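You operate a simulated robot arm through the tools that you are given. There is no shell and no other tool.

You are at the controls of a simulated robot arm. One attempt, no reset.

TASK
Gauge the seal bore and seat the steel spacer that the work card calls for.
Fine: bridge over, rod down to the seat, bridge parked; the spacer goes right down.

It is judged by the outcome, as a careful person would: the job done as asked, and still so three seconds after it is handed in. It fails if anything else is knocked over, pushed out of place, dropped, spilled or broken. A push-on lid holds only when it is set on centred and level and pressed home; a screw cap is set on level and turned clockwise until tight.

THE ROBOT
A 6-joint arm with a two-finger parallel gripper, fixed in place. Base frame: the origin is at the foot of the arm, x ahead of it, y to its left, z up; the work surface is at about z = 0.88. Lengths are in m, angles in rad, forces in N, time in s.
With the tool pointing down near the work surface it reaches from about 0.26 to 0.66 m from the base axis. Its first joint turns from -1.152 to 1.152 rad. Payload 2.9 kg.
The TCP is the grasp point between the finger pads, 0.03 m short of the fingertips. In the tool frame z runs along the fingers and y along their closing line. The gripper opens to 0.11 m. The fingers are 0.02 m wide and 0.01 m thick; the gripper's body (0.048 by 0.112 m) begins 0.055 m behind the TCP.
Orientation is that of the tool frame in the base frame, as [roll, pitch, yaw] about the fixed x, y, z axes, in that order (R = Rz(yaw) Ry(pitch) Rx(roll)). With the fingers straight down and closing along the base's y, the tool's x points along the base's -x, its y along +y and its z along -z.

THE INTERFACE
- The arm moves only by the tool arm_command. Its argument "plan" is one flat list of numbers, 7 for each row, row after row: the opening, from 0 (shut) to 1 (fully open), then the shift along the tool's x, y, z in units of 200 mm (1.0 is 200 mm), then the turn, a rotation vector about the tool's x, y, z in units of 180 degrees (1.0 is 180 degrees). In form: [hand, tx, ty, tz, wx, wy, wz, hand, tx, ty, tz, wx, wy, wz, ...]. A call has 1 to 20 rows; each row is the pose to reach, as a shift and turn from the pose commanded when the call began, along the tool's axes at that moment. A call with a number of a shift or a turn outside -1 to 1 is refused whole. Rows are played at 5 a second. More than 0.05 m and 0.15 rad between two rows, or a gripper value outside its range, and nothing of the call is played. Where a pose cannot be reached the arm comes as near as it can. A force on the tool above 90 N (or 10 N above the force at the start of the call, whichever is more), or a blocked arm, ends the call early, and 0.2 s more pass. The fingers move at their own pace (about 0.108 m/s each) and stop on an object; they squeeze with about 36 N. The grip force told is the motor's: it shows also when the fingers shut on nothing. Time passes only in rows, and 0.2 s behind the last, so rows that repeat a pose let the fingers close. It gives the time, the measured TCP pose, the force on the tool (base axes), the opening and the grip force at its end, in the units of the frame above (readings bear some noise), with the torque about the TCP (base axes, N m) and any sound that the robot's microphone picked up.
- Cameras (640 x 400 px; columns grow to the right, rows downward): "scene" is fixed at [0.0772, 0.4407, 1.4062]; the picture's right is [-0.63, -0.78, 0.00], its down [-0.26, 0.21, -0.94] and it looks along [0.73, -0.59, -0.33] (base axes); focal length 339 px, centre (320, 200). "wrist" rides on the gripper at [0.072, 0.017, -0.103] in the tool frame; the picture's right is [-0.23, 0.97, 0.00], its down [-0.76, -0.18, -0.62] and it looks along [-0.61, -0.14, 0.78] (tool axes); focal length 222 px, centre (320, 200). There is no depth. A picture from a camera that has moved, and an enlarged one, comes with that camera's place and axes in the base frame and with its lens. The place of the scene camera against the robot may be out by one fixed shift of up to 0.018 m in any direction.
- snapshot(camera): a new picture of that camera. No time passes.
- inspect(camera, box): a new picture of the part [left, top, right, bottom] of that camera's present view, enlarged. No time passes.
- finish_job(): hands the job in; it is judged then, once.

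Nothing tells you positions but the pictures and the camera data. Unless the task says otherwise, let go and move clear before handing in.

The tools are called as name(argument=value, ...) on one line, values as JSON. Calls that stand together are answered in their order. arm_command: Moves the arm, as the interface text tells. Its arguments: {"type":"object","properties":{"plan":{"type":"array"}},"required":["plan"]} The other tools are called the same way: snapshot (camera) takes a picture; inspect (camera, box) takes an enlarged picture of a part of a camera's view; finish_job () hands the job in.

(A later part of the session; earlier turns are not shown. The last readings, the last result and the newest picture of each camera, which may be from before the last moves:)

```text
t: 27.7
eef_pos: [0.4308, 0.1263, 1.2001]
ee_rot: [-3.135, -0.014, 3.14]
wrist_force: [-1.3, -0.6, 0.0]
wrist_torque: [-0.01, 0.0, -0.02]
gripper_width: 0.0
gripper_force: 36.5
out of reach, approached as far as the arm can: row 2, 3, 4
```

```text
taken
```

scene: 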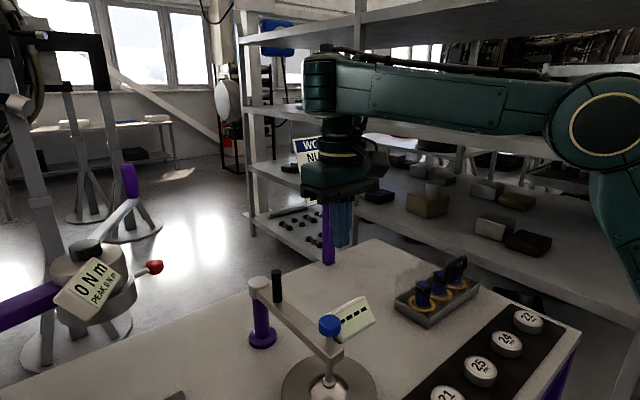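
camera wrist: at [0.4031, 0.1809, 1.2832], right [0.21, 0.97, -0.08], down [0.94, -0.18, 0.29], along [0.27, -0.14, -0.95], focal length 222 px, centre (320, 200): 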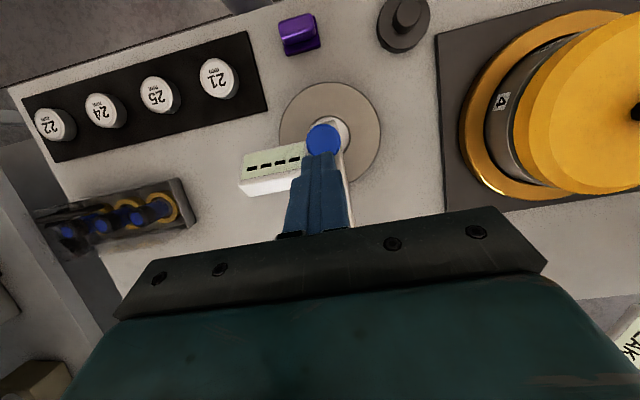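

The last row was not flagged, so the arm may still be unwinding its wrist toward the commanded pose. I hold for a second and see.

arm_command(plan=[0, 0, 0, 0, 0, 0, 0, 0, 0, 0, 0, 0, 0, 0, 0, 0, 0, 0, 0, 0, 0, 0, 0, 0, 0, 0, 0, 0])

snapshot(camera="scene")

```text
t: 28.7
eef_pos: [0.4333, 0.1271, 1.1994]
ee_rot: [-3.136, -0.013, -3.141]
wrist_force: [0.5, 0.3, 0.0]
wrist_torque: [0.02, 0.0, -0.06]
gripper_width: 0.0
gripper_force: 36.0
```

```text
taken
```

scene: 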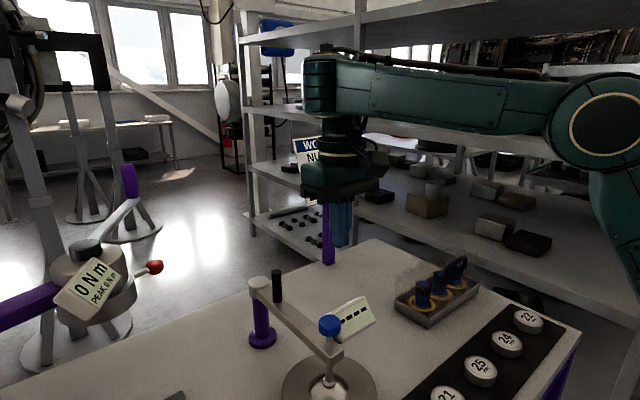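

It sits stuck with the wrist link swung sideways (toward -y). I lead it out by tilting the tip sideways 20° and then sweeping that tilt around to point outward, which should bring the wrist link back in line on the other side of the singular posture. Everything stays well above the bench.

arm_command(plan=[0, 0, 0, 0, 0.0374, -0.011, 0, 0, 0, 0, 0, 0.0747, -0.0219, 0, 0, 0, 0, 0, 0.1066, -0.0312, 0, 0, 0, 0, 0, 0.0909, -0.0637, 0, 0, 0, 0, 0, 0.0652, -0.0898, 0, 0, 0, 0, 0, 0.0343, -0.1056, 0, 0, 0, 0, 0, 0, -0.111, 0, 0, 0, 0, 0, -0.0312, -0.1066, 0, 0, 0, 0, 0, -0.0312, -0.1066, 0])

snapshot(camera="scene")

```text
t: 30.7
eef_pos: [0.4002, 0.1413, 1.1198]
ee_rot: [3.033, 0.33, 3.123]
wrist_force: [-0.3, 1.0, -0.4]
wrist_torque: [0.01, 0.03, 0.02]
gripper_width: 0.0001
gripper_force: 35.9
out of reach, approached as far as the arm can: row 1
```

```text
taken
```

scene: 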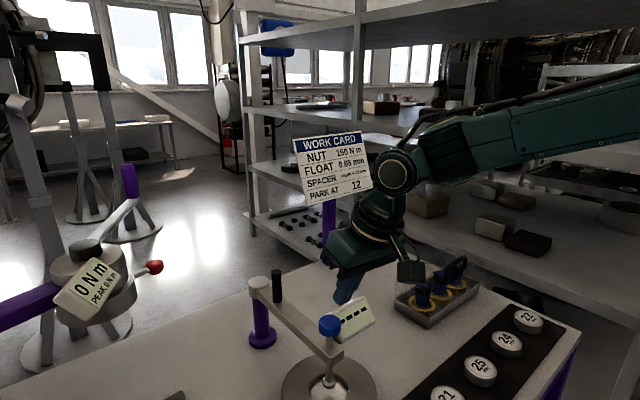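

That worked: the arm is now across the singular zone, forearm sloping down, at (0.400, 0.141, 1.12). I bring the tool back to vertical here.

arm_command(plan=[0, 0, 0, 0, 0.0104, 0.0355, 0, 0, 0, 0, 0, 0.0208, 0.071, 0, 0, 0, 0, 0, 0.0312, 0.1066, 0, 0, 0, 0, 0, 0.0312, 0.1066, 0])

snapshot(camera="wrist")

snapshot(camera="scene")

```text
t: 31.7
eef_pos: [0.4007, 0.1424, 1.1209]
ee_rot: [3.136, -0.005, 3.139]
wrist_force: [-0.1, -0.3, -0.2]
wrist_torque: [-0.01, -0.01, 0.02]
gripper_width: 0.0
gripper_force: 35.9
```

```text
taken
camera wrist: at [0.3292, 0.1581, 1.2254], right [0.23, 0.97, 0.0], down [0.76, -0.18, 0.62], along [0.6, -0.14, -0.79], focal length 222 px, centre (320, 200)
```

wrist: 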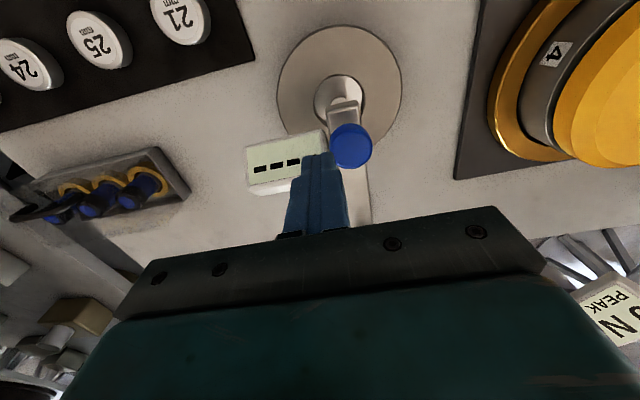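

```text
taken
```

scene: 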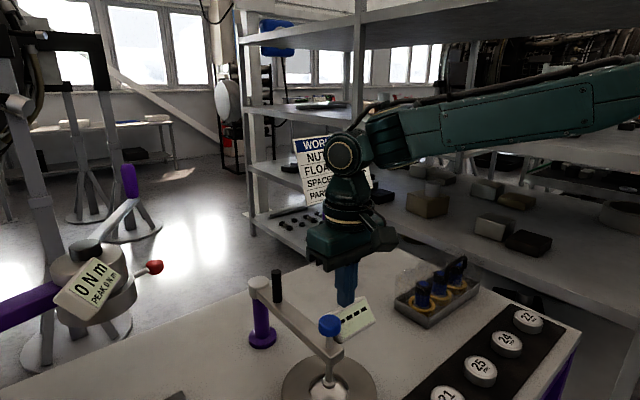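

inspect(camera="wrist", box=[230, 20, 430, 220])

```text
2.00 times, centred on (330, 120) of wrist
camera zoom: at [0.3292, 0.1581, 1.2254], right [0.23, 0.97, 0.0], down [0.76, -0.18, 0.62], along [0.6, -0.14, -0.79], focal length 444 px, centre (300, 360)
```

zoom: 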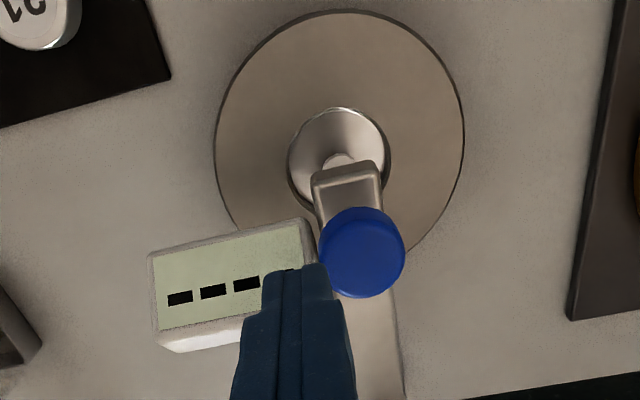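

Knob centre is about (0.413, 0.166). I move over it and come down close to its top.

arm_command(plan=[0, -0.03, 0.065, 0, 0, 0, 0, 0, -0.058, 0.13, 0, 0, 0, 0, 0, -0.058, 0.13, 0.05, 0, 0, 0, 0, -0.058, 0.13, 0.1, 0, 0, 0, 0, -0.058, 0.13, 0.1, 0, 0, 0])

snapshot(camera="wrist")

inspect(camera="scene", box=[260, 200, 440, 400])

```text
t: 32.9
eef_pos: [0.4126, 0.168, 1.1017]
ee_rot: [3.136, -0.003, 3.14]
wrist_force: [0.2, -0.6, -0.6]
wrist_torque: [-0.02, 0.01, -0.01]
gripper_width: 0.0002
gripper_force: 36.4
```

```text
taken
camera wrist: at [0.3401, 0.1841, 1.206], right [0.23, 0.97, 0.0], down [0.76, -0.18, 0.62], along [0.6, -0.14, -0.79], focal length 222 px, centre (320, 200)
```

wrist: 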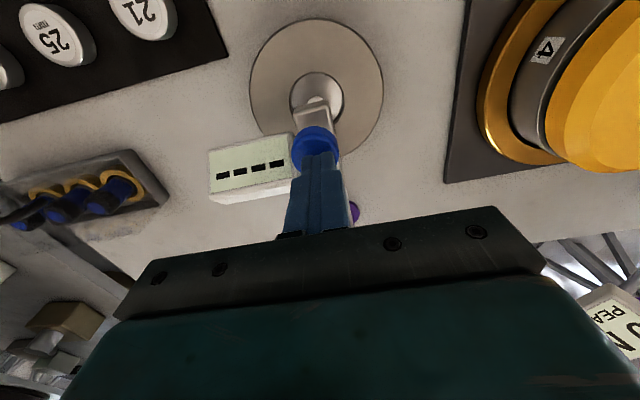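

```text
2.00 times, centred on (350, 300) of scene
camera zoom: at [0.0772, 0.4407, 1.4062], right [-0.63, -0.78, 0.0], down [-0.26, 0.21, -0.94], along [0.73, -0.59, -0.33], focal length 678 px, centre (260, 0)
```

zoom: 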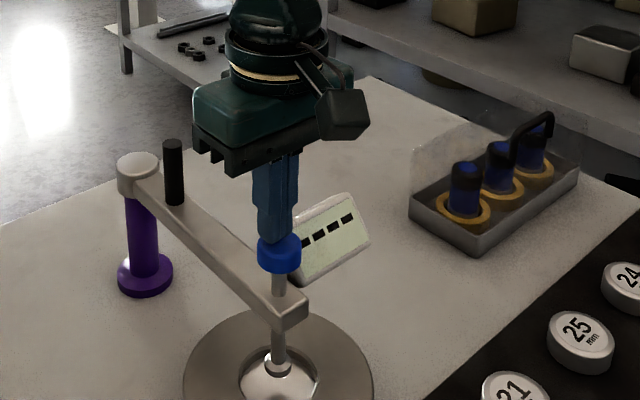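

The fingertips are just above the knob and the display is readable from both cameras. I press down in small steps.

arm_command(plan=[0, 0, 0.0, 0.015, 0, 0, 0, 0, 0, 0, 0.03, 0, 0, 0, 0, 0, 0, 0.045, 0, 0, 0, 0, 0, 0, 0.06, 0, 0, 0])

inspect(camera="scene", box=[280, 260, 400, 400])

```text
t: 33.9
eef_pos: [0.4111, 0.1677, 1.0885]
ee_rot: [3.137, -0.004, 3.139]
wrist_force: [-0.6, -1.7, 2.3]
wrist_torque: [-0.03, 0.01, -0.02]
gripper_width: 0.0
gripper_force: 35.6
```

```text
2.86 times, centred on (340, 330) of scene
camera zoom: at [0.0772, 0.4406, 1.4062], right [-0.63, -0.78, 0.0], down [-0.26, 0.21, -0.94], along [0.73, -0.59, -0.33], focal length 969 px, centre (263, -171)
```

zoom: 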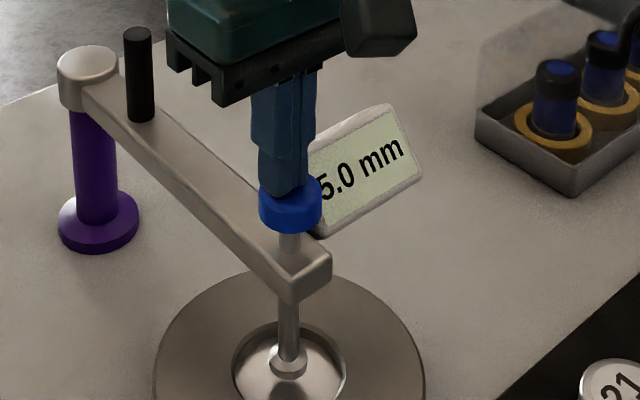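

The rod moves with very little force and the display now counts. I keep pressing gently toward the seat.

arm_command(plan=[0, 0, 0, 0.0125, 0, 0, 0, 0, 0, 0, 0.025, 0, 0, 0, 0, 0, 0, 0.0375, 0, 0, 0, 0, 0, 0, 0.05, 0, 0, 0])

inspect(camera="scene", box=[280, 260, 400, 400])

inspect(camera="wrist", box=[180, 90, 360, 220])

```text
t: 34.9
eef_pos: [0.413, 0.1693, 1.0779]
ee_rot: [3.136, -0.002, 3.141]
wrist_force: [1.1, 0.4, 2.7]
wrist_torque: [0.02, -0.01, 0.03]
gripper_width: 0.0
gripper_force: 35.8
```

```text
2.86 times, centred on (340, 330) of scene
camera zoom: at [0.0772, 0.4407, 1.4062], right [-0.63, -0.78, 0.0], down [-0.26, 0.21, -0.94], along [0.73, -0.59, -0.33], focal length 969 px, centre (263, -171)
```

zoom: 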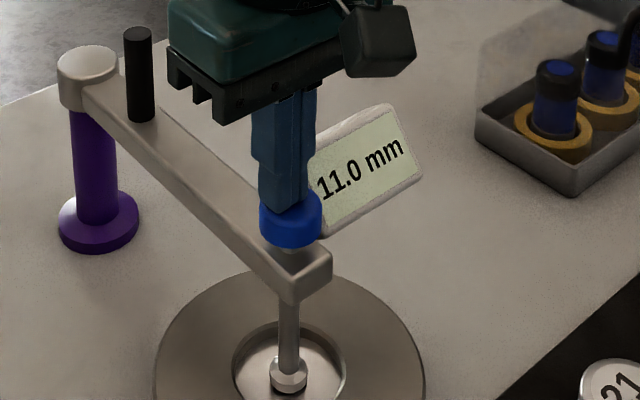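

```text
3.08 times, centred on (270, 155) of wrist
camera zoom: at [0.3403, 0.1844, 1.1832], right [0.23, 0.97, 0.0], down [0.76, -0.18, 0.62], along [0.6, -0.14, -0.79], focal length 684 px, centre (474, 338)
```

zoom: 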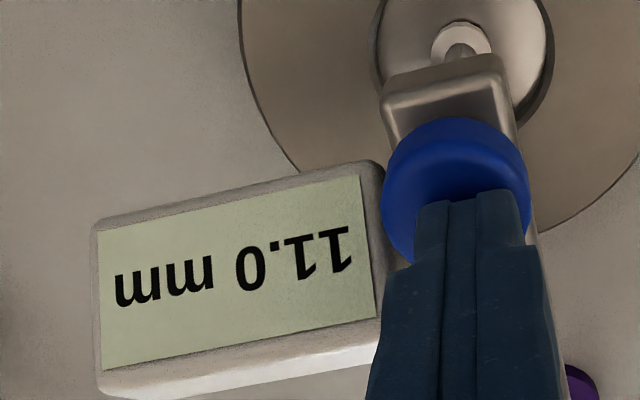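

The display reads 11.0 mm, but the force is still only a few newtons. I press a little further to see whether the rod is really on the seat.

arm_command(plan=[0, 0, 0, 0.005, 0, 0, 0, 0, 0, 0, 0.01, 0, 0, 0, 0, 0, 0, 0.01, 0, 0, 0])

inspect(camera="scene", box=[280, 260, 400, 400])

inspect(camera="wrist", box=[180, 90, 360, 220])

```text
t: 35.7
eef_pos: [0.4116, 0.1679, 1.0762]
ee_rot: [3.137, -0.004, -3.141]
wrist_force: [0.4, -0.3, 3.5]
wrist_torque: [-0.03, 0.02, 0.01]
gripper_width: 0.0001
gripper_force: 36.0
```

```text
2.86 times, centred on (340, 330) of scene
camera zoom: at [0.0772, 0.4407, 1.4062], right [-0.63, -0.78, 0.0], down [-0.26, 0.21, -0.94], along [0.73, -0.59, -0.33], focal length 969 px, centre (263, -171)
```

zoom: 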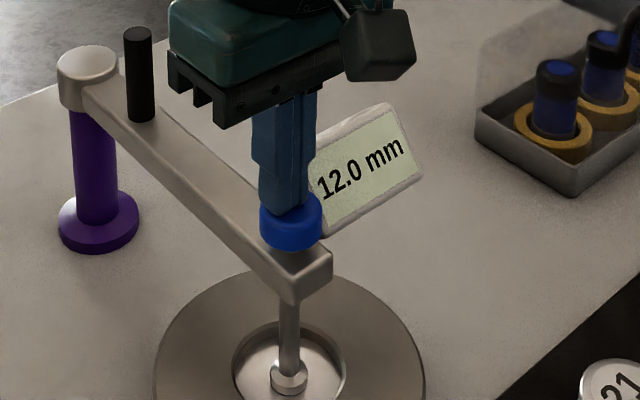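

```text
3.08 times, centred on (270, 155) of wrist
camera zoom: at [0.3403, 0.1841, 1.1812], right [0.23, 0.97, 0.0], down [0.76, -0.18, 0.62], along [0.6, -0.14, -0.78], focal length 684 px, centre (474, 338)
```

zoom: 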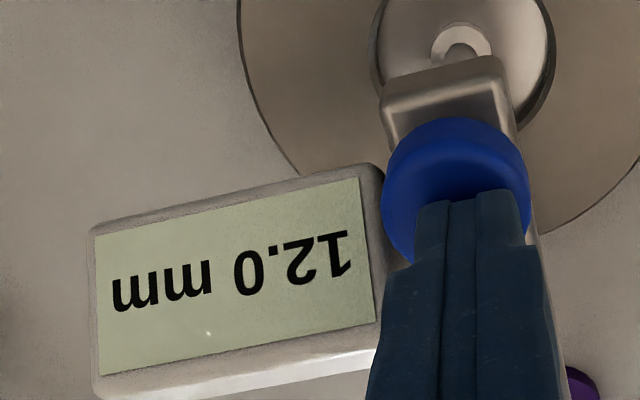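

It still gives: 12.0 mm now. I continue pressing gently until the force shows a hard seat.

arm_command(plan=[0, 0, 0, 0.005, 0, 0, 0, 0, 0, 0, 0.01, 0, 0, 0, 0, 0, 0, 0.01, 0, 0, 0])

inspect(camera="scene", box=[280, 260, 400, 400])

inspect(camera="wrist", box=[180, 90, 360, 220])

```text
t: 36.5
eef_pos: [0.4126, 0.1681, 1.076]
ee_rot: [3.133, -0.002, 3.141]
wrist_force: [-2.7, 0.1, 19.7]
wrist_torque: [-0.1, 0.12, -0.06]
gripper_width: 0.0002
gripper_force: 36.2
```

```text
2.86 times, centred on (340, 330) of scene
camera zoom: at [0.0768, 0.4406, 1.4063], right [-0.63, -0.78, 0.0], down [-0.26, 0.21, -0.94], along [0.73, -0.59, -0.33], focal length 969 px, centre (263, -171)
```

zoom: 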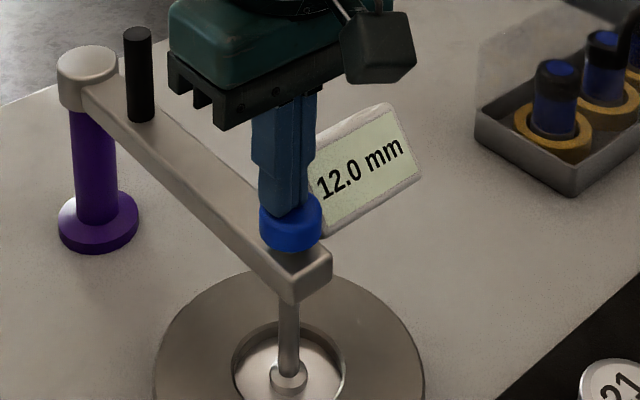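

```text
3.08 times, centred on (270, 155) of wrist
camera zoom: at [0.34, 0.184, 1.1802], right [0.23, 0.97, 0.01], down [0.76, -0.18, 0.62], along [0.61, -0.14, -0.78], focal length 684 px, centre (474, 338)
```

zoom: 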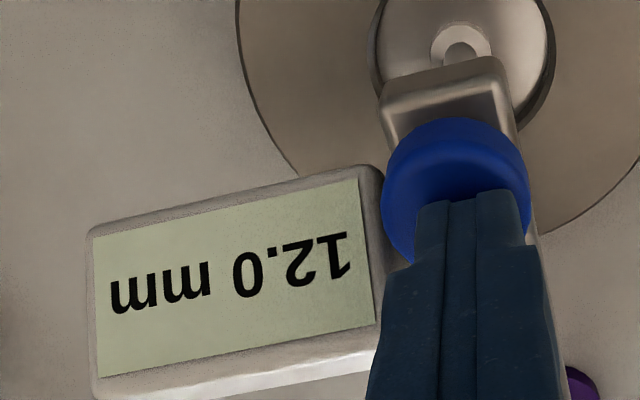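

The force jumped to 20 N and the reading stays at 12.0 mm, so the rod is on the seat: depth 12.0 + 13 = 25 mm spacer. I lift off and see whether the rod springs back up.

arm_command(plan=[0, 0, 0, -0.02, 0, 0, 0, 0, 0, 0, -0.05, 0, 0, 0, 0, 0, 0, -0.1, 0, 0, 0, 0, 0, 0, -0.18, 0, 0, 0, 0, 0, 0, -0.18, 0, 0, 0])

inspect(camera="scene", box=[280, 260, 400, 400])

inspect(camera="wrist", box=[180, 0, 460, 220])

```text
t: 37.7
eef_pos: [0.4124, 0.169, 1.1091]
ee_rot: [3.136, -0.005, -3.141]
wrist_force: [-0.5, -1.5, -0.3]
wrist_torque: [0.01, 0.0, 0.0]
gripper_width: 0.0001
gripper_force: 35.9
```

```text
2.86 times, centred on (340, 330) of scene
camera zoom: at [0.0772, 0.4407, 1.4062], right [-0.63, -0.78, 0.0], down [-0.26, 0.21, -0.94], along [0.73, -0.59, -0.33], focal length 969 px, centre (263, -171)
```

zoom: 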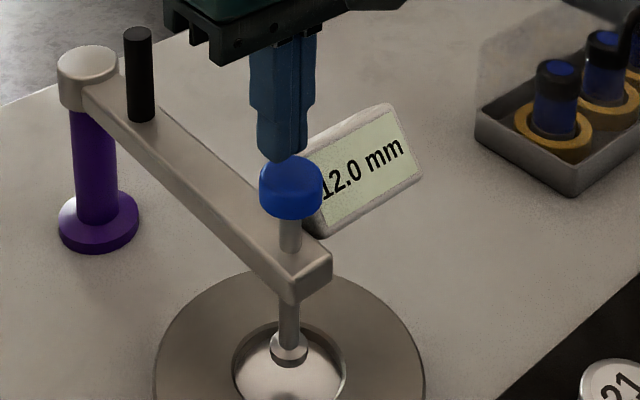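

```text
1.82 times, centred on (320, 110) of wrist
camera zoom: at [0.3407, 0.1852, 1.2149], right [0.23, 0.97, 0.0], down [0.76, -0.18, 0.62], along [0.6, -0.14, -0.79], focal length 404 px, centre (320, 364)
```

zoom: 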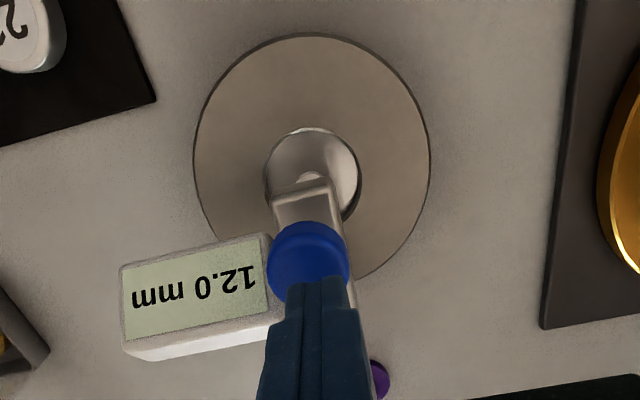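

The rod sprang back up and the display holds 12.0 mm, so the 25 mm spacer is the one. Now I must swing the bridge back to its park; I'll push the handle with closed fingers along the arc, tool tilted 20° tip-outward to stay out of the singular zone. First sideways clear of the knob and tilt.

arm_command(plan=[0, 0, 0.15, 0, 0, 0, 0, 0, 0, 0.3, 0, 0, -0.037, 0, 0, 0, 0.3, 0, 0, -0.074, 0, 0, 0, 0.3, 0, 0, -0.111, 0, 0, 0, 0.3, 0, 0, -0.111, 0])

snapshot(camera="scene")

snapshot(camera="wrist")

```text
t: 38.9
eef_pos: [0.4127, 0.2287, 1.1107]
ee_rot: [3.136, 0.346, 3.139]
wrist_force: [-0.7, -0.1, 0.0]
wrist_torque: [-0.03, 0.01, 0.02]
gripper_width: 0.0
gripper_force: 36.2
```

```text
taken
```

scene: 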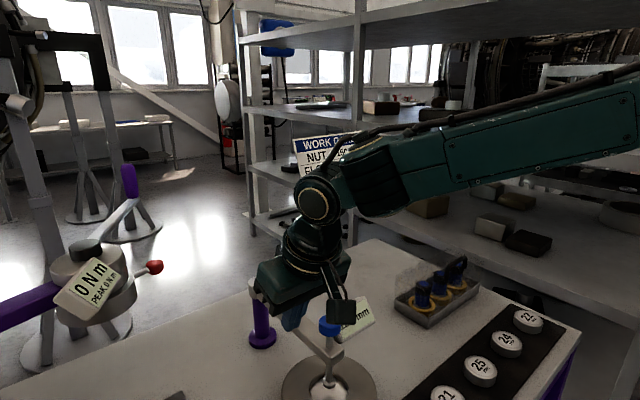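

```text
taken
camera wrist: at [0.3093, 0.2452, 1.1841], right [0.21, 0.97, 0.08], down [0.5, -0.18, 0.84], along [0.84, -0.14, -0.53], focal length 222 px, centre (320, 200)
```

wrist: 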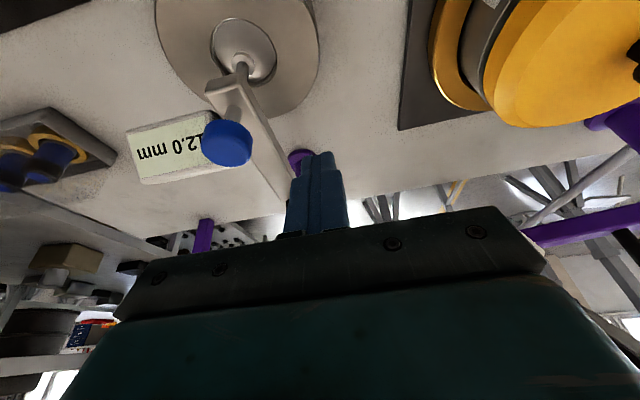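

arm_command(plan=[0, -0.122, 0, 0.108, 0, 0, 0, 0, -0.245, 0, 0.217, 0, 0, 0, 0, -0.367, 0, 0.325, 0, 0, 0, 0, -0.489, -0.05, 0.434, 0, 0, 0, 0, -0.6115, -0.1, 0.542, 0, 0, 0, 0, -0.6115, -0.1, 0.542, 0, 0, 0])

snapshot(camera="scene")

inspect(camera="scene", box=[220, 220, 360, 360])

snapshot(camera="wrist")

```text
t: 40.3
eef_pos: [0.5659, 0.2083, 1.0511]
ee_rot: [3.136, 0.345, 3.138]
wrist_force: [0.5, -0.4, -0.3]
wrist_torque: [-0.05, -0.02, 0.01]
gripper_width: 0.0
gripper_force: 36.0
```

```text
taken
```

scene: 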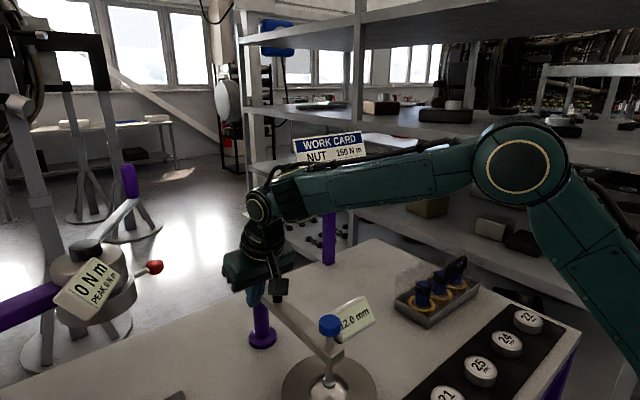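

```text
2.86 times, centred on (290, 290) of scene
camera zoom: at [0.0772, 0.4407, 1.4062], right [-0.63, -0.78, 0.0], down [-0.26, 0.21, -0.94], along [0.73, -0.59, -0.33], focal length 969 px, centre (406, -57)
```

zoom: 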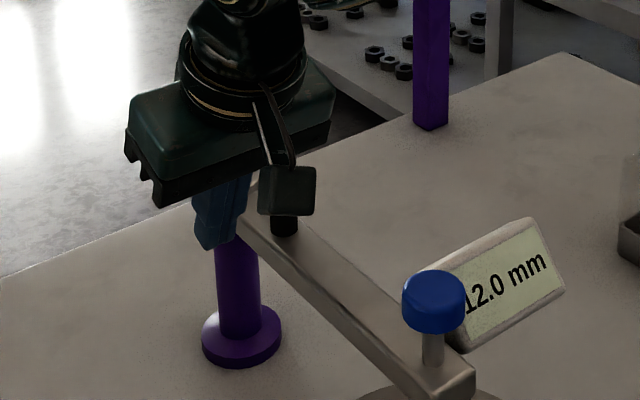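

```text
taken
camera wrist: at [0.4628, 0.2243, 1.1243], right [0.21, 0.97, 0.08], down [0.51, -0.18, 0.84], along [0.84, -0.14, -0.53], focal length 222 px, centre (320, 200)
```

wrist: 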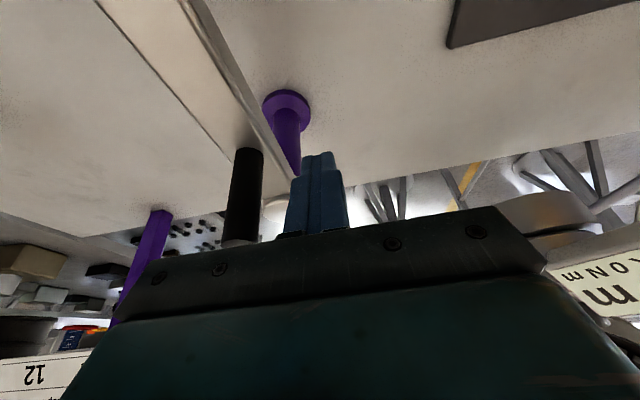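

The closed fingers stand beside the handle on its +y side. I push the bridge back through the first half of the arc.

arm_command(plan=[0, 0.0164, -0.08, -0.006, 0, 0, 0, 0, 0.0164, -0.1225, -0.006, 0, 0, 0, 0, 0.0282, -0.166, -0.0103, 0, 0, 0, 0, 0.0352, -0.21, -0.0128, 0, 0, 0, 0, 0.0362, -0.2535, -0.0132, 0, 0, 0, 0, 0.0324, -0.295, -0.0118, 0, 0, 0, 0, 0.0249, -0.336, -0.0091, 0, 0, 0, 0, 0.0132, -0.375, -0.0048, 0, 0, 0])

snapshot(camera="scene")

snapshot(camera="wrist")

```text
t: 42.1
eef_pos: [0.5615, 0.1314, 1.0494]
ee_rot: [3.136, 0.342, 3.138]
wrist_force: [0.3, 2.0, 0.1]
wrist_torque: [0.04, -0.04, 0.01]
gripper_width: 0.0001
gripper_force: 36.3
```

```text
taken
```

scene: 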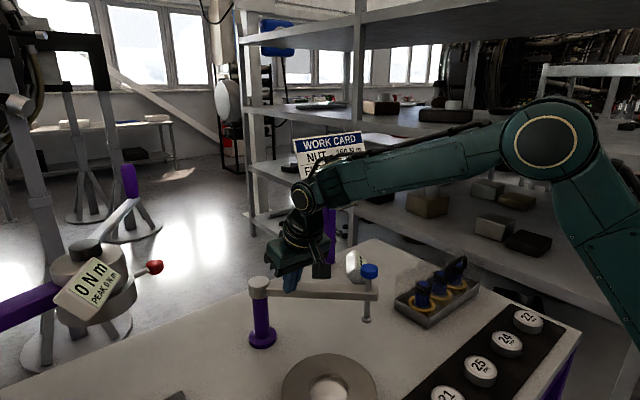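

```text
taken
camera wrist: at [0.4582, 0.1485, 1.1231], right [0.22, 0.97, 0.08], down [0.51, -0.18, 0.84], along [0.83, -0.14, -0.53], focal length 222 px, centre (320, 200)
```

wrist: 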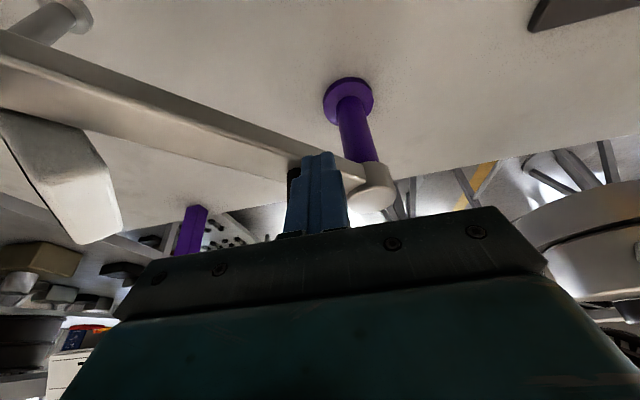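

The bridge is halfway back. I continue the second half toward the parked position.

arm_command(plan=[0, -0.0193, -0.039, 0.007, 0, 0, 0, 0, -0.0437, -0.075, 0.0159, 0, 0, 0, 0, -0.0742, -0.1075, 0.027, 0, 0, 0, 0, -0.1095, -0.137, 0.0398, 0, 0, 0, 0, -0.1494, -0.1585, 0.0544, 0, 0, 0, 0, -0.1917, -0.175, 0.0698, 0, 0, 0])

snapshot(camera="scene")

inspect(camera="scene", box=[230, 220, 370, 360])

snapshot(camera="wrist")

```text
t: 43.5
eef_pos: [0.6007, 0.0951, 1.0487]
ee_rot: [3.137, 0.344, 3.141]
wrist_force: [-9.5, 0.1, 4.1]
wrist_torque: [-0.03, 0.16, -0.01]
gripper_width: 0.0001
gripper_force: 35.9
```

```text
taken
```

scene: 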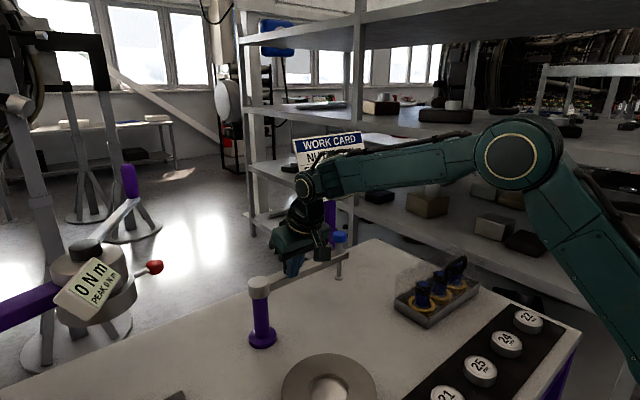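

```text
2.86 times, centred on (300, 290) of scene
camera zoom: at [0.0768, 0.4407, 1.4062], right [-0.63, -0.78, 0.0], down [-0.26, 0.21, -0.94], along [0.73, -0.59, -0.33], focal length 969 px, centre (377, -57)
```

zoom: 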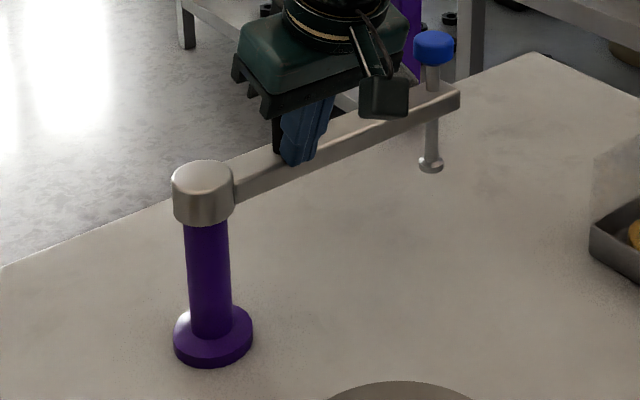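

```text
taken
camera wrist: at [0.4986, 0.1136, 1.1233], right [0.21, 0.97, 0.08], down [0.51, -0.18, 0.84], along [0.83, -0.14, -0.53], focal length 222 px, centre (320, 200)
```

wrist: 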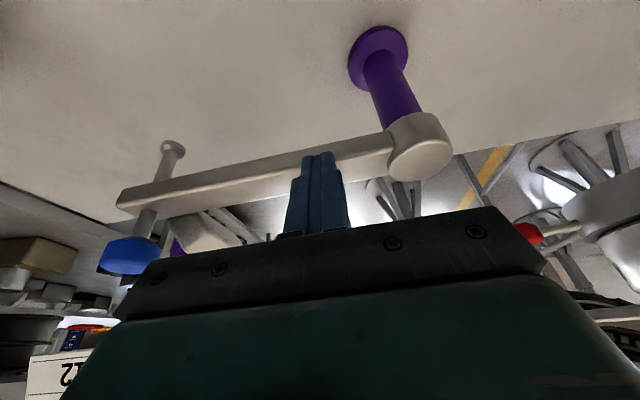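

The bridge looks exactly as at the start, and the 9.5 N push-back suggests its stop. I press 2 mm more to confirm, and then look.

arm_command(plan=[0, -0.005, 0, 0.0017, 0, 0, 0, 0, -0.0094, 0, 0.0034, 0, 0, 0, 0, -0.0094, 0, 0.0034, 0, 0, 0])

inspect(camera="scene", box=[230, 220, 370, 360])

```text
t: 44.3
eef_pos: [0.6019, 0.0965, 1.049]
ee_rot: [3.136, 0.335, 3.139]
wrist_force: [-31.1, -3.2, 9.0]
wrist_torque: [0.01, 0.62, -0.09]
gripper_width: 0.0
gripper_force: 36.0
```

```text
2.86 times, centred on (300, 290) of scene
camera zoom: at [0.0761, 0.4406, 1.4063], right [-0.63, -0.78, 0.0], down [-0.26, 0.21, -0.94], along [0.73, -0.59, -0.33], focal length 969 px, centre (377, -57)
```

zoom: 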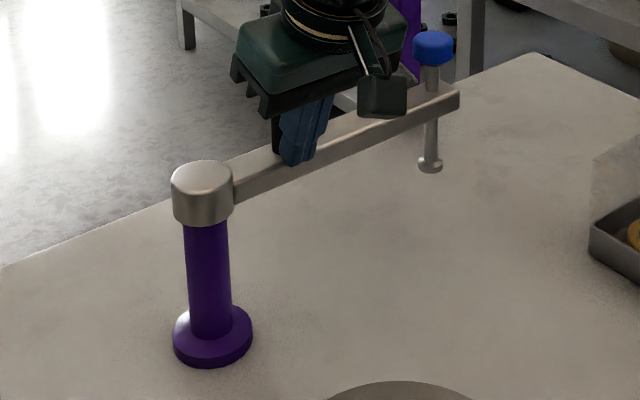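

The force rises firmly to 31 N with no movement, so the bridge is parked against its stop. I retreat toward the base and bring the tool back to vertical.

arm_command(plan=[0, 0.141, 0, -0.0513, 0, 0, 0, 0, 0.329, 0, -0.12, 0, 0, 0, 0, 0.5, 0, -0.235, 0, 0, 0, 0, 0.671, 0, -0.35, 0, 0, 0, 0, 0.671, 0, -0.35, 0, 0.037, 0, 0, 0.671, 0, -0.35, 0, 0.074, 0, 0, 0.671, 0, -0.35, 0, 0.111, 0, 0, 0.671, 0, -0.35, 0, 0.111, 0])

snapshot(camera="scene")

snapshot(camera="wrist")

```text
t: 46.1
eef_pos: [0.4534, 0.0984, 1.0684]
ee_rot: [3.137, -0.003, 3.139]
wrist_force: [0.1, 0.1, -0.7]
wrist_torque: [-0.01, -0.02, 0.01]
gripper_width: 0.0
gripper_force: 35.5
```

```text
taken
```

scene: 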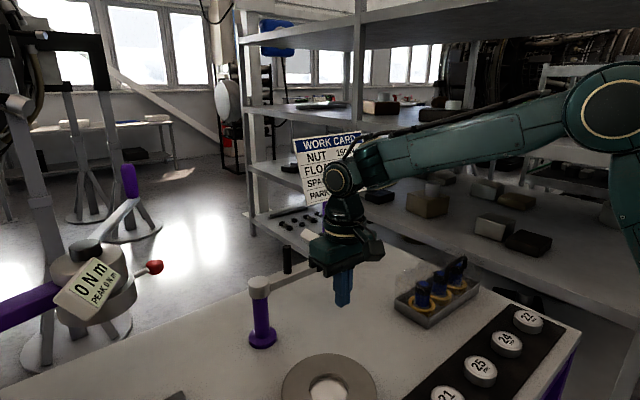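

```text
taken
camera wrist: at [0.382, 0.1145, 1.1738], right [0.23, 0.97, 0.0], down [0.77, -0.18, 0.62], along [0.6, -0.14, -0.79], focal length 222 px, centre (320, 200)
```

wrist: 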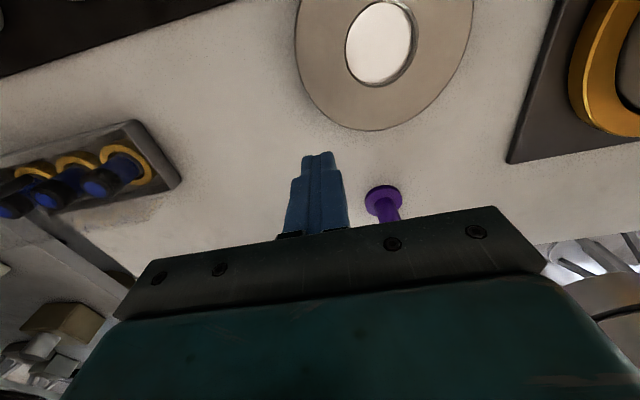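

The arm moves freely. I go to a viewpoint from which the bore and spacers are well seen, to fix their positions precisely.

arm_command(plan=[0.3, 0.15, 0.07, -0.02, 0, 0, 0, 0.5, 0.3, 0.14, -0.04, 0, 0, 0, 0.75, 0.45, 0.2, -0.06, 0, 0, 0, 0.75, 0.54, 0.26, -0.06, 0, 0, 0, 0.75, 0.54, 0.26, -0.06, 0, 0, 0])

snapshot(camera="wrist")

inspect(camera="wrist", box=[220, 60, 420, 240])

```text
t: 47.3
eef_pos: [0.3465, 0.1482, 1.0818]
ee_rot: [3.136, -0.004, 3.14]
wrist_force: [1.1, -0.6, 0.1]
wrist_torque: [-0.01, 0.0, 0.03]
gripper_width: 0.0824
gripper_force: 0.1
```

```text
taken
camera wrist: at [0.2734, 0.1654, 1.1864], right [0.23, 0.97, 0.0], down [0.76, -0.18, 0.62], along [0.6, -0.14, -0.79], focal length 222 px, centre (320, 200)
```

wrist: 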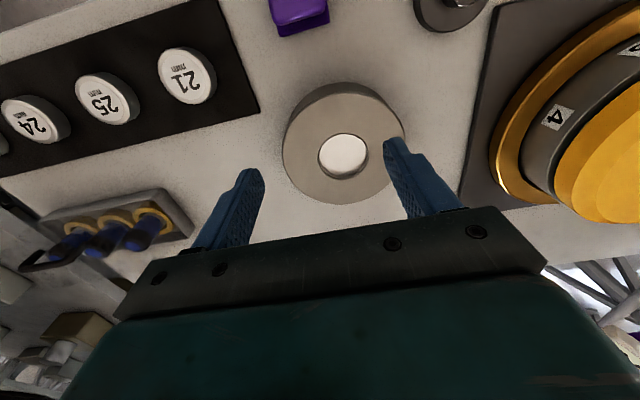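

```text
2.22 times, centred on (320, 150) of wrist
camera zoom: at [0.2734, 0.1654, 1.1864], right [0.23, 0.97, 0.0], down [0.76, -0.18, 0.62], along [0.6, -0.14, -0.79], focal length 494 px, centre (320, 311)
```

zoom: 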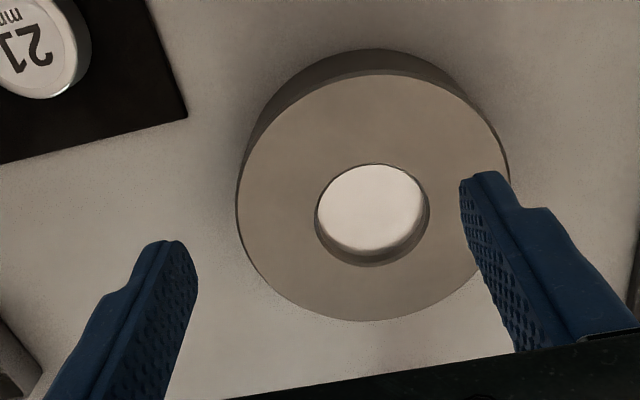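

Bore centre comes out near (0.410, 0.165) with a 66 mm opening. Now I move over toward the 25 mm spacer for a close look.

arm_command(plan=[0.75, 0.01, -0.2, 0.05, 0, 0, 0, 0.75, 0.02, -0.4, 0.1, 0, 0, 0, 0.75, 0.03, -0.6, 0.15, 0, 0, 0, 0.75, 0.04, -0.8, 0.2, 0, 0, 0, 0.75, 0.05, -1.0, 0.25, 0, 0, 0, 0.75, 0.05, -1.0, 0.25, 0, 0, 0])

snapshot(camera="wrist")

snapshot(camera="scene")

```text
t: 48.7
eef_pos: [0.3359, -0.0494, 1.0304]
ee_rot: [3.135, -0.005, -3.141]
wrist_force: [-0.8, -0.3, -0.2]
wrist_torque: [0.01, 0.02, 0.03]
gripper_width: 0.0826
gripper_force: 0.1
```

```text
taken
camera wrist: at [0.2638, -0.0333, 1.1357], right [0.23, 0.97, 0.0], down [0.76, -0.18, 0.62], along [0.6, -0.14, -0.79], focal length 222 px, centre (320, 200)
```

wrist: 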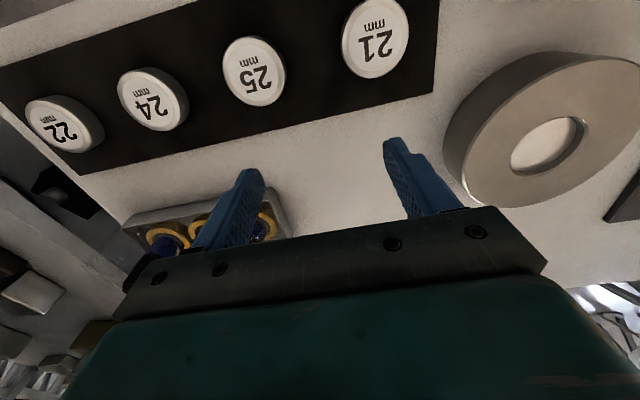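

```text
taken
```

scene: 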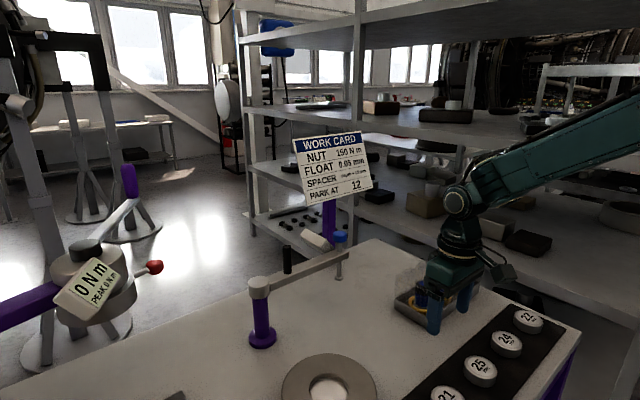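

inspect(camera="wrist", box=[200, 20, 320, 120])

inspect(camera="scene", box=[420, 300, 560, 400])

```text
4.00 times, centred on (260, 70) of wrist
camera zoom: at [0.2638, -0.0333, 1.1357], right [0.23, 0.97, 0.0], down [0.76, -0.18, 0.62], along [0.6, -0.14, -0.79], focal length 888 px, centre (560, 720)
```

zoom: 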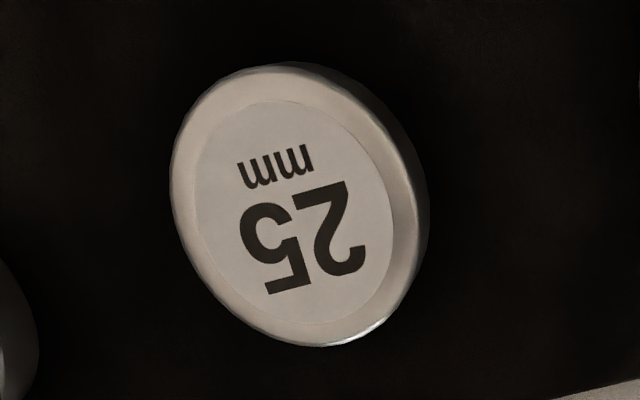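

```text
4.00 times, centred on (490, 350) of scene
camera zoom: at [0.0772, 0.4407, 1.4062], right [-0.63, -0.78, 0.0], down [-0.26, 0.21, -0.94], along [0.73, -0.59, -0.33], focal length 1357 px, centre (-360, -400)
```

zoom: 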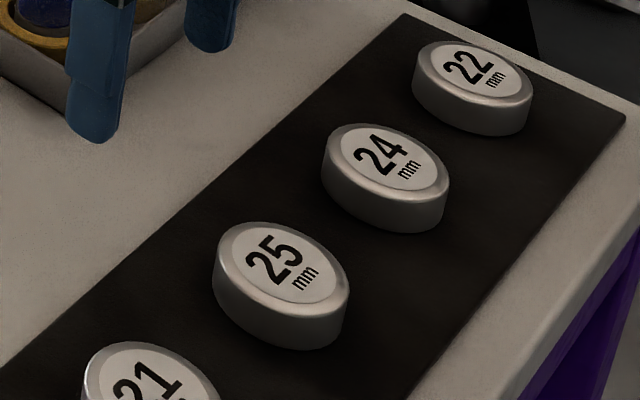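

The 25 mm spacer stands at about (0.283, -0.096), roughly 55–57 mm in diameter, top near z 0.908. I move above it with the fingers open 82 mm.

arm_command(plan=[0.75, 0.087, -0.078, 0.03, 0, 0, 0, 0.75, 0.175, -0.155, 0.06, 0, 0, 0, 0.75, 0.262, -0.233, 0.1, 0, 0, 0, 0.75, 0.262, -0.233, 0.15, 0, 0, 0, 0.75, 0.262, -0.233, 0.15, 0, 0, 0])

snapshot(camera="wrist")

snapshot(camera="scene")

```text
t: 49.9
eef_pos: [0.2827, -0.096, 1.0015]
ee_rot: [3.139, -0.003, 3.14]
wrist_force: [-0.5, 0.6, 0.4]
wrist_torque: [0.0, 0.0, 0.01]
gripper_width: 0.0822
gripper_force: 0.0
```

```text
taken
camera wrist: at [0.2116, -0.0801, 1.1062], right [0.23, 0.97, 0.0], down [0.76, -0.18, 0.62], along [0.6, -0.14, -0.79], focal length 222 px, centre (320, 200)
```

wrist: 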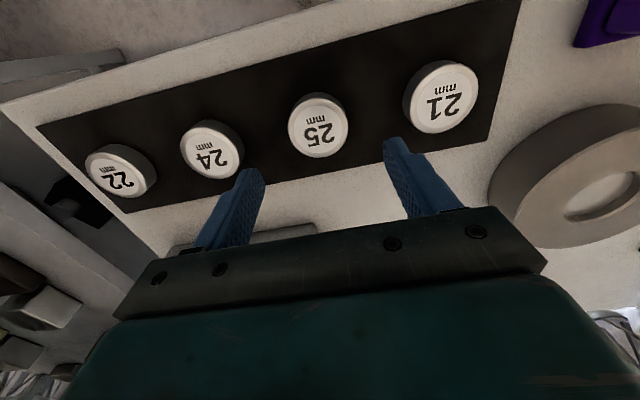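

```text
taken
```

scene: 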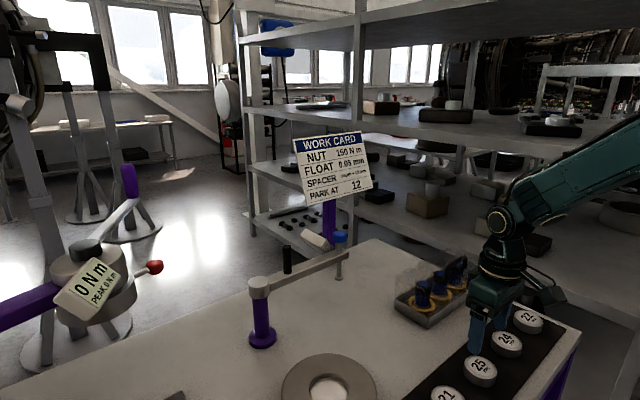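

TCP is centred over the spacer within a millimetre or two. I descend so the tips reach about 1 cm below its top.

arm_command(plan=[0.75, 0, -0.005, 0.1, 0, 0, 0, 0.75, 0, -0.005, 0.2, 0, 0, 0, 0.75, 0, -0.005, 0.28, 0, 0, 0, 0.75, 0, -0.005, 0.33, 0, 0, 0, 0.75, 0, -0.005, 0.33, 0, 0, 0])

inspect(camera="scene", box=[420, 280, 560, 400])

snapshot(camera="wrist")

```text
t: 51.1
eef_pos: [0.2824, -0.0975, 0.9343]
ee_rot: [3.136, -0.005, 3.14]
wrist_force: [-0.2, -0.1, 0.2]
wrist_torque: [-0.01, 0.01, 0.03]
gripper_width: 0.0824
gripper_force: 0.0
```

```text
3.33 times, centred on (490, 340) of scene
camera zoom: at [0.0772, 0.4407, 1.4062], right [-0.63, -0.78, 0.0], down [-0.26, 0.21, -0.94], along [0.73, -0.59, -0.33], focal length 1131 px, centre (-247, -267)
```

zoom: 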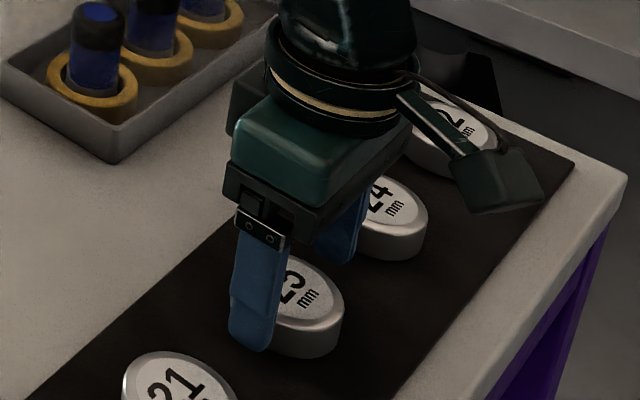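

```text
taken
camera wrist: at [0.2105, -0.0807, 1.0389], right [0.23, 0.97, 0.0], down [0.76, -0.18, 0.62], along [0.6, -0.14, -0.79], focal length 222 px, centre (320, 200)
```

wrist: 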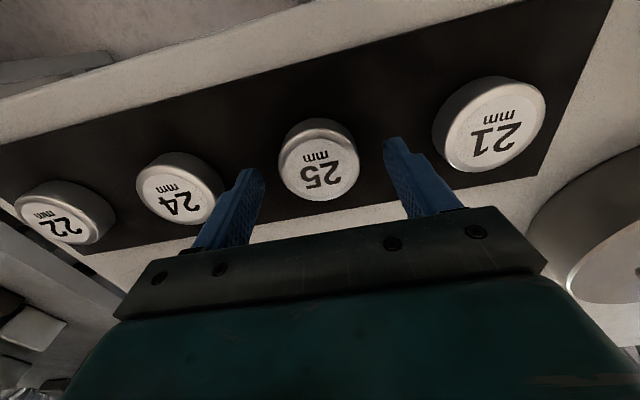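

inspect(camera="wrist", box=[220, 90, 440, 230])

inspect(camera="scene", box=[460, 330, 540, 400])

```text
2.86 times, centred on (330, 160) of wrist
camera zoom: at [0.2105, -0.0807, 1.0389], right [0.23, 0.97, 0.0], down [0.76, -0.18, 0.62], along [0.6, -0.14, -0.79], focal length 635 px, centre (291, 314)
```

zoom: 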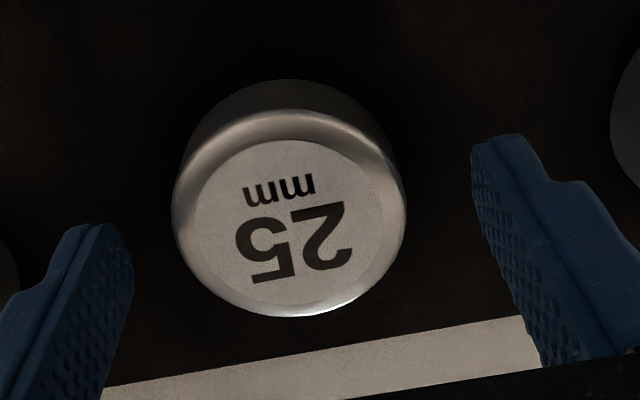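

```text
5.71 times, centred on (500, 365) of scene
camera zoom: at [0.0772, 0.4407, 1.4062], right [-0.63, -0.78, 0.0], down [-0.26, 0.21, -0.94], along [0.73, -0.59, -0.33], focal length 1938 px, centre (-709, -743)
```

zoom: 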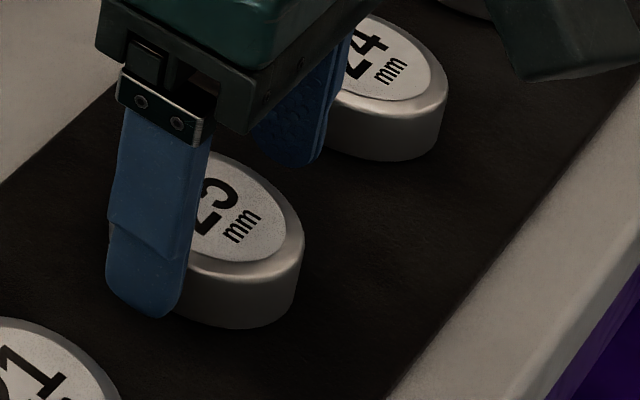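

The tips overlap the top 7–9 mm of the spacer by my estimate, which leaves room above the ring when it is seated. I close the grip.

arm_command(plan=[0.75, 0, 0, 0.005, 0, 0, 0, 0, 0, 0, 0.005, 0, 0, 0, 0, 0, 0, 0.005, 0, 0, 0, 0, 0, 0, 0.005, 0, 0, 0])

snapshot(camera="wrist")

inspect(camera="scene", box=[440, 310, 560, 400])

```text
t: 52.1
eef_pos: [0.2827, -0.0977, 0.934]
ee_rot: [3.136, -0.002, -3.14]
wrist_force: [0.9, -2.4, 0.9]
wrist_torque: [-0.15, 0.0, 0.0]
gripper_width: 0.0543
gripper_force: 36.1
```

```text
taken
camera wrist: at [0.211, -0.0808, 1.0386], right [0.23, 0.97, 0.0], down [0.76, -0.18, 0.62], along [0.6, -0.14, -0.78], focal length 222 px, centre (320, 200)
```

wrist: 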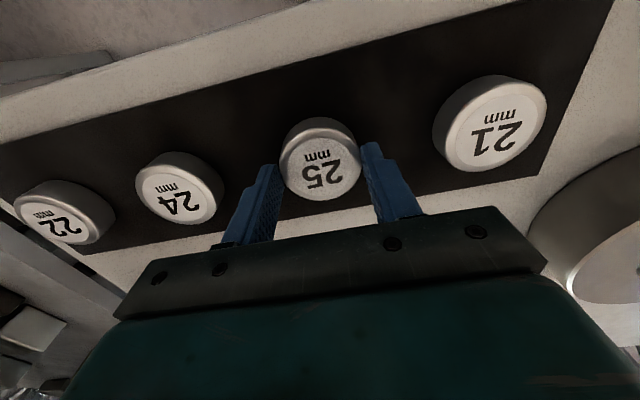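

```text
4.44 times, centred on (500, 355) of scene
camera zoom: at [0.0772, 0.4407, 1.4062], right [-0.63, -0.78, 0.0], down [-0.26, 0.21, -0.94], along [0.73, -0.59, -0.33], focal length 1508 px, centre (-480, -489)
```

zoom: 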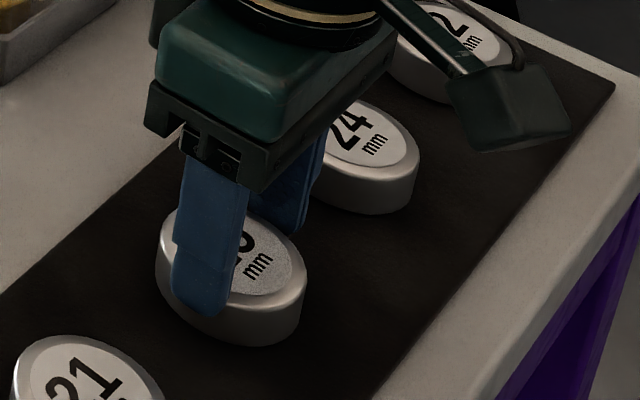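

Gripped at 54 mm width. I lift it straight up gently and check that it comes along level.

arm_command(plan=[0, 0, 0, -0.03, 0, 0, 0, 0, 0, 0, -0.08, 0, 0, 0, 0, 0, 0, -0.16, 0, 0, 0, 0, 0, 0, -0.26, 0, 0, 0, 0, 0, 0, -0.36, 0, 0, 0, 0, 0, 0, -0.46, 0, 0, 0, 0, 0, 0, -0.5, 0, 0, 0, 0, 0, 0, -0.5, 0, 0, 0])

snapshot(camera="wrist")

snapshot(camera="scene")

inspect(camera="scene", box=[440, 240, 580, 380])

```text
t: 53.9
eef_pos: [0.2831, -0.097, 1.0343]
ee_rot: [3.136, -0.007, -3.141]
wrist_force: [-0.9, 0.4, -3.1]
wrist_torque: [0.02, 0.05, -0.01]
gripper_width: 0.0539
gripper_force: 35.4
```

```text
taken
camera wrist: at [0.211, -0.0808, 1.1383], right [0.23, 0.97, 0.0], down [0.76, -0.18, 0.62], along [0.6, -0.14, -0.79], focal length 222 px, centre (320, 200)
```

wrist: 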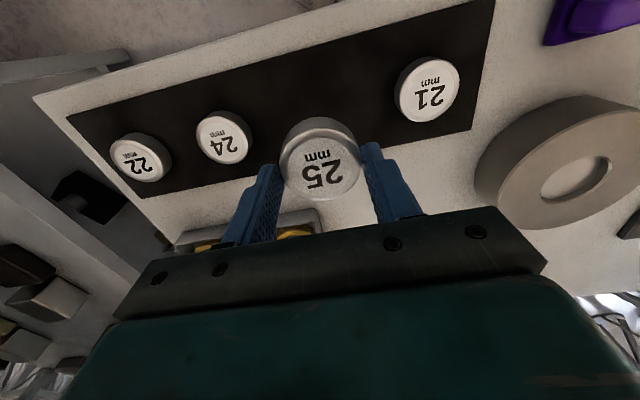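

```text
taken
```

scene: 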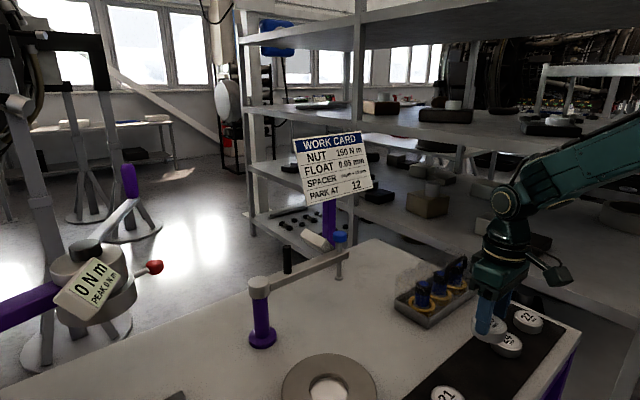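

```text
2.86 times, centred on (510, 310) of scene
camera zoom: at [0.0772, 0.4407, 1.4062], right [-0.63, -0.78, 0.0], down [-0.26, 0.21, -0.94], along [0.73, -0.59, -0.33], focal length 969 px, centre (-223, -114)
```

zoom: 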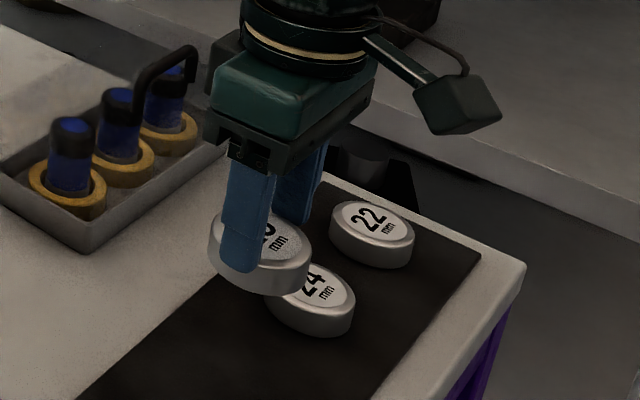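

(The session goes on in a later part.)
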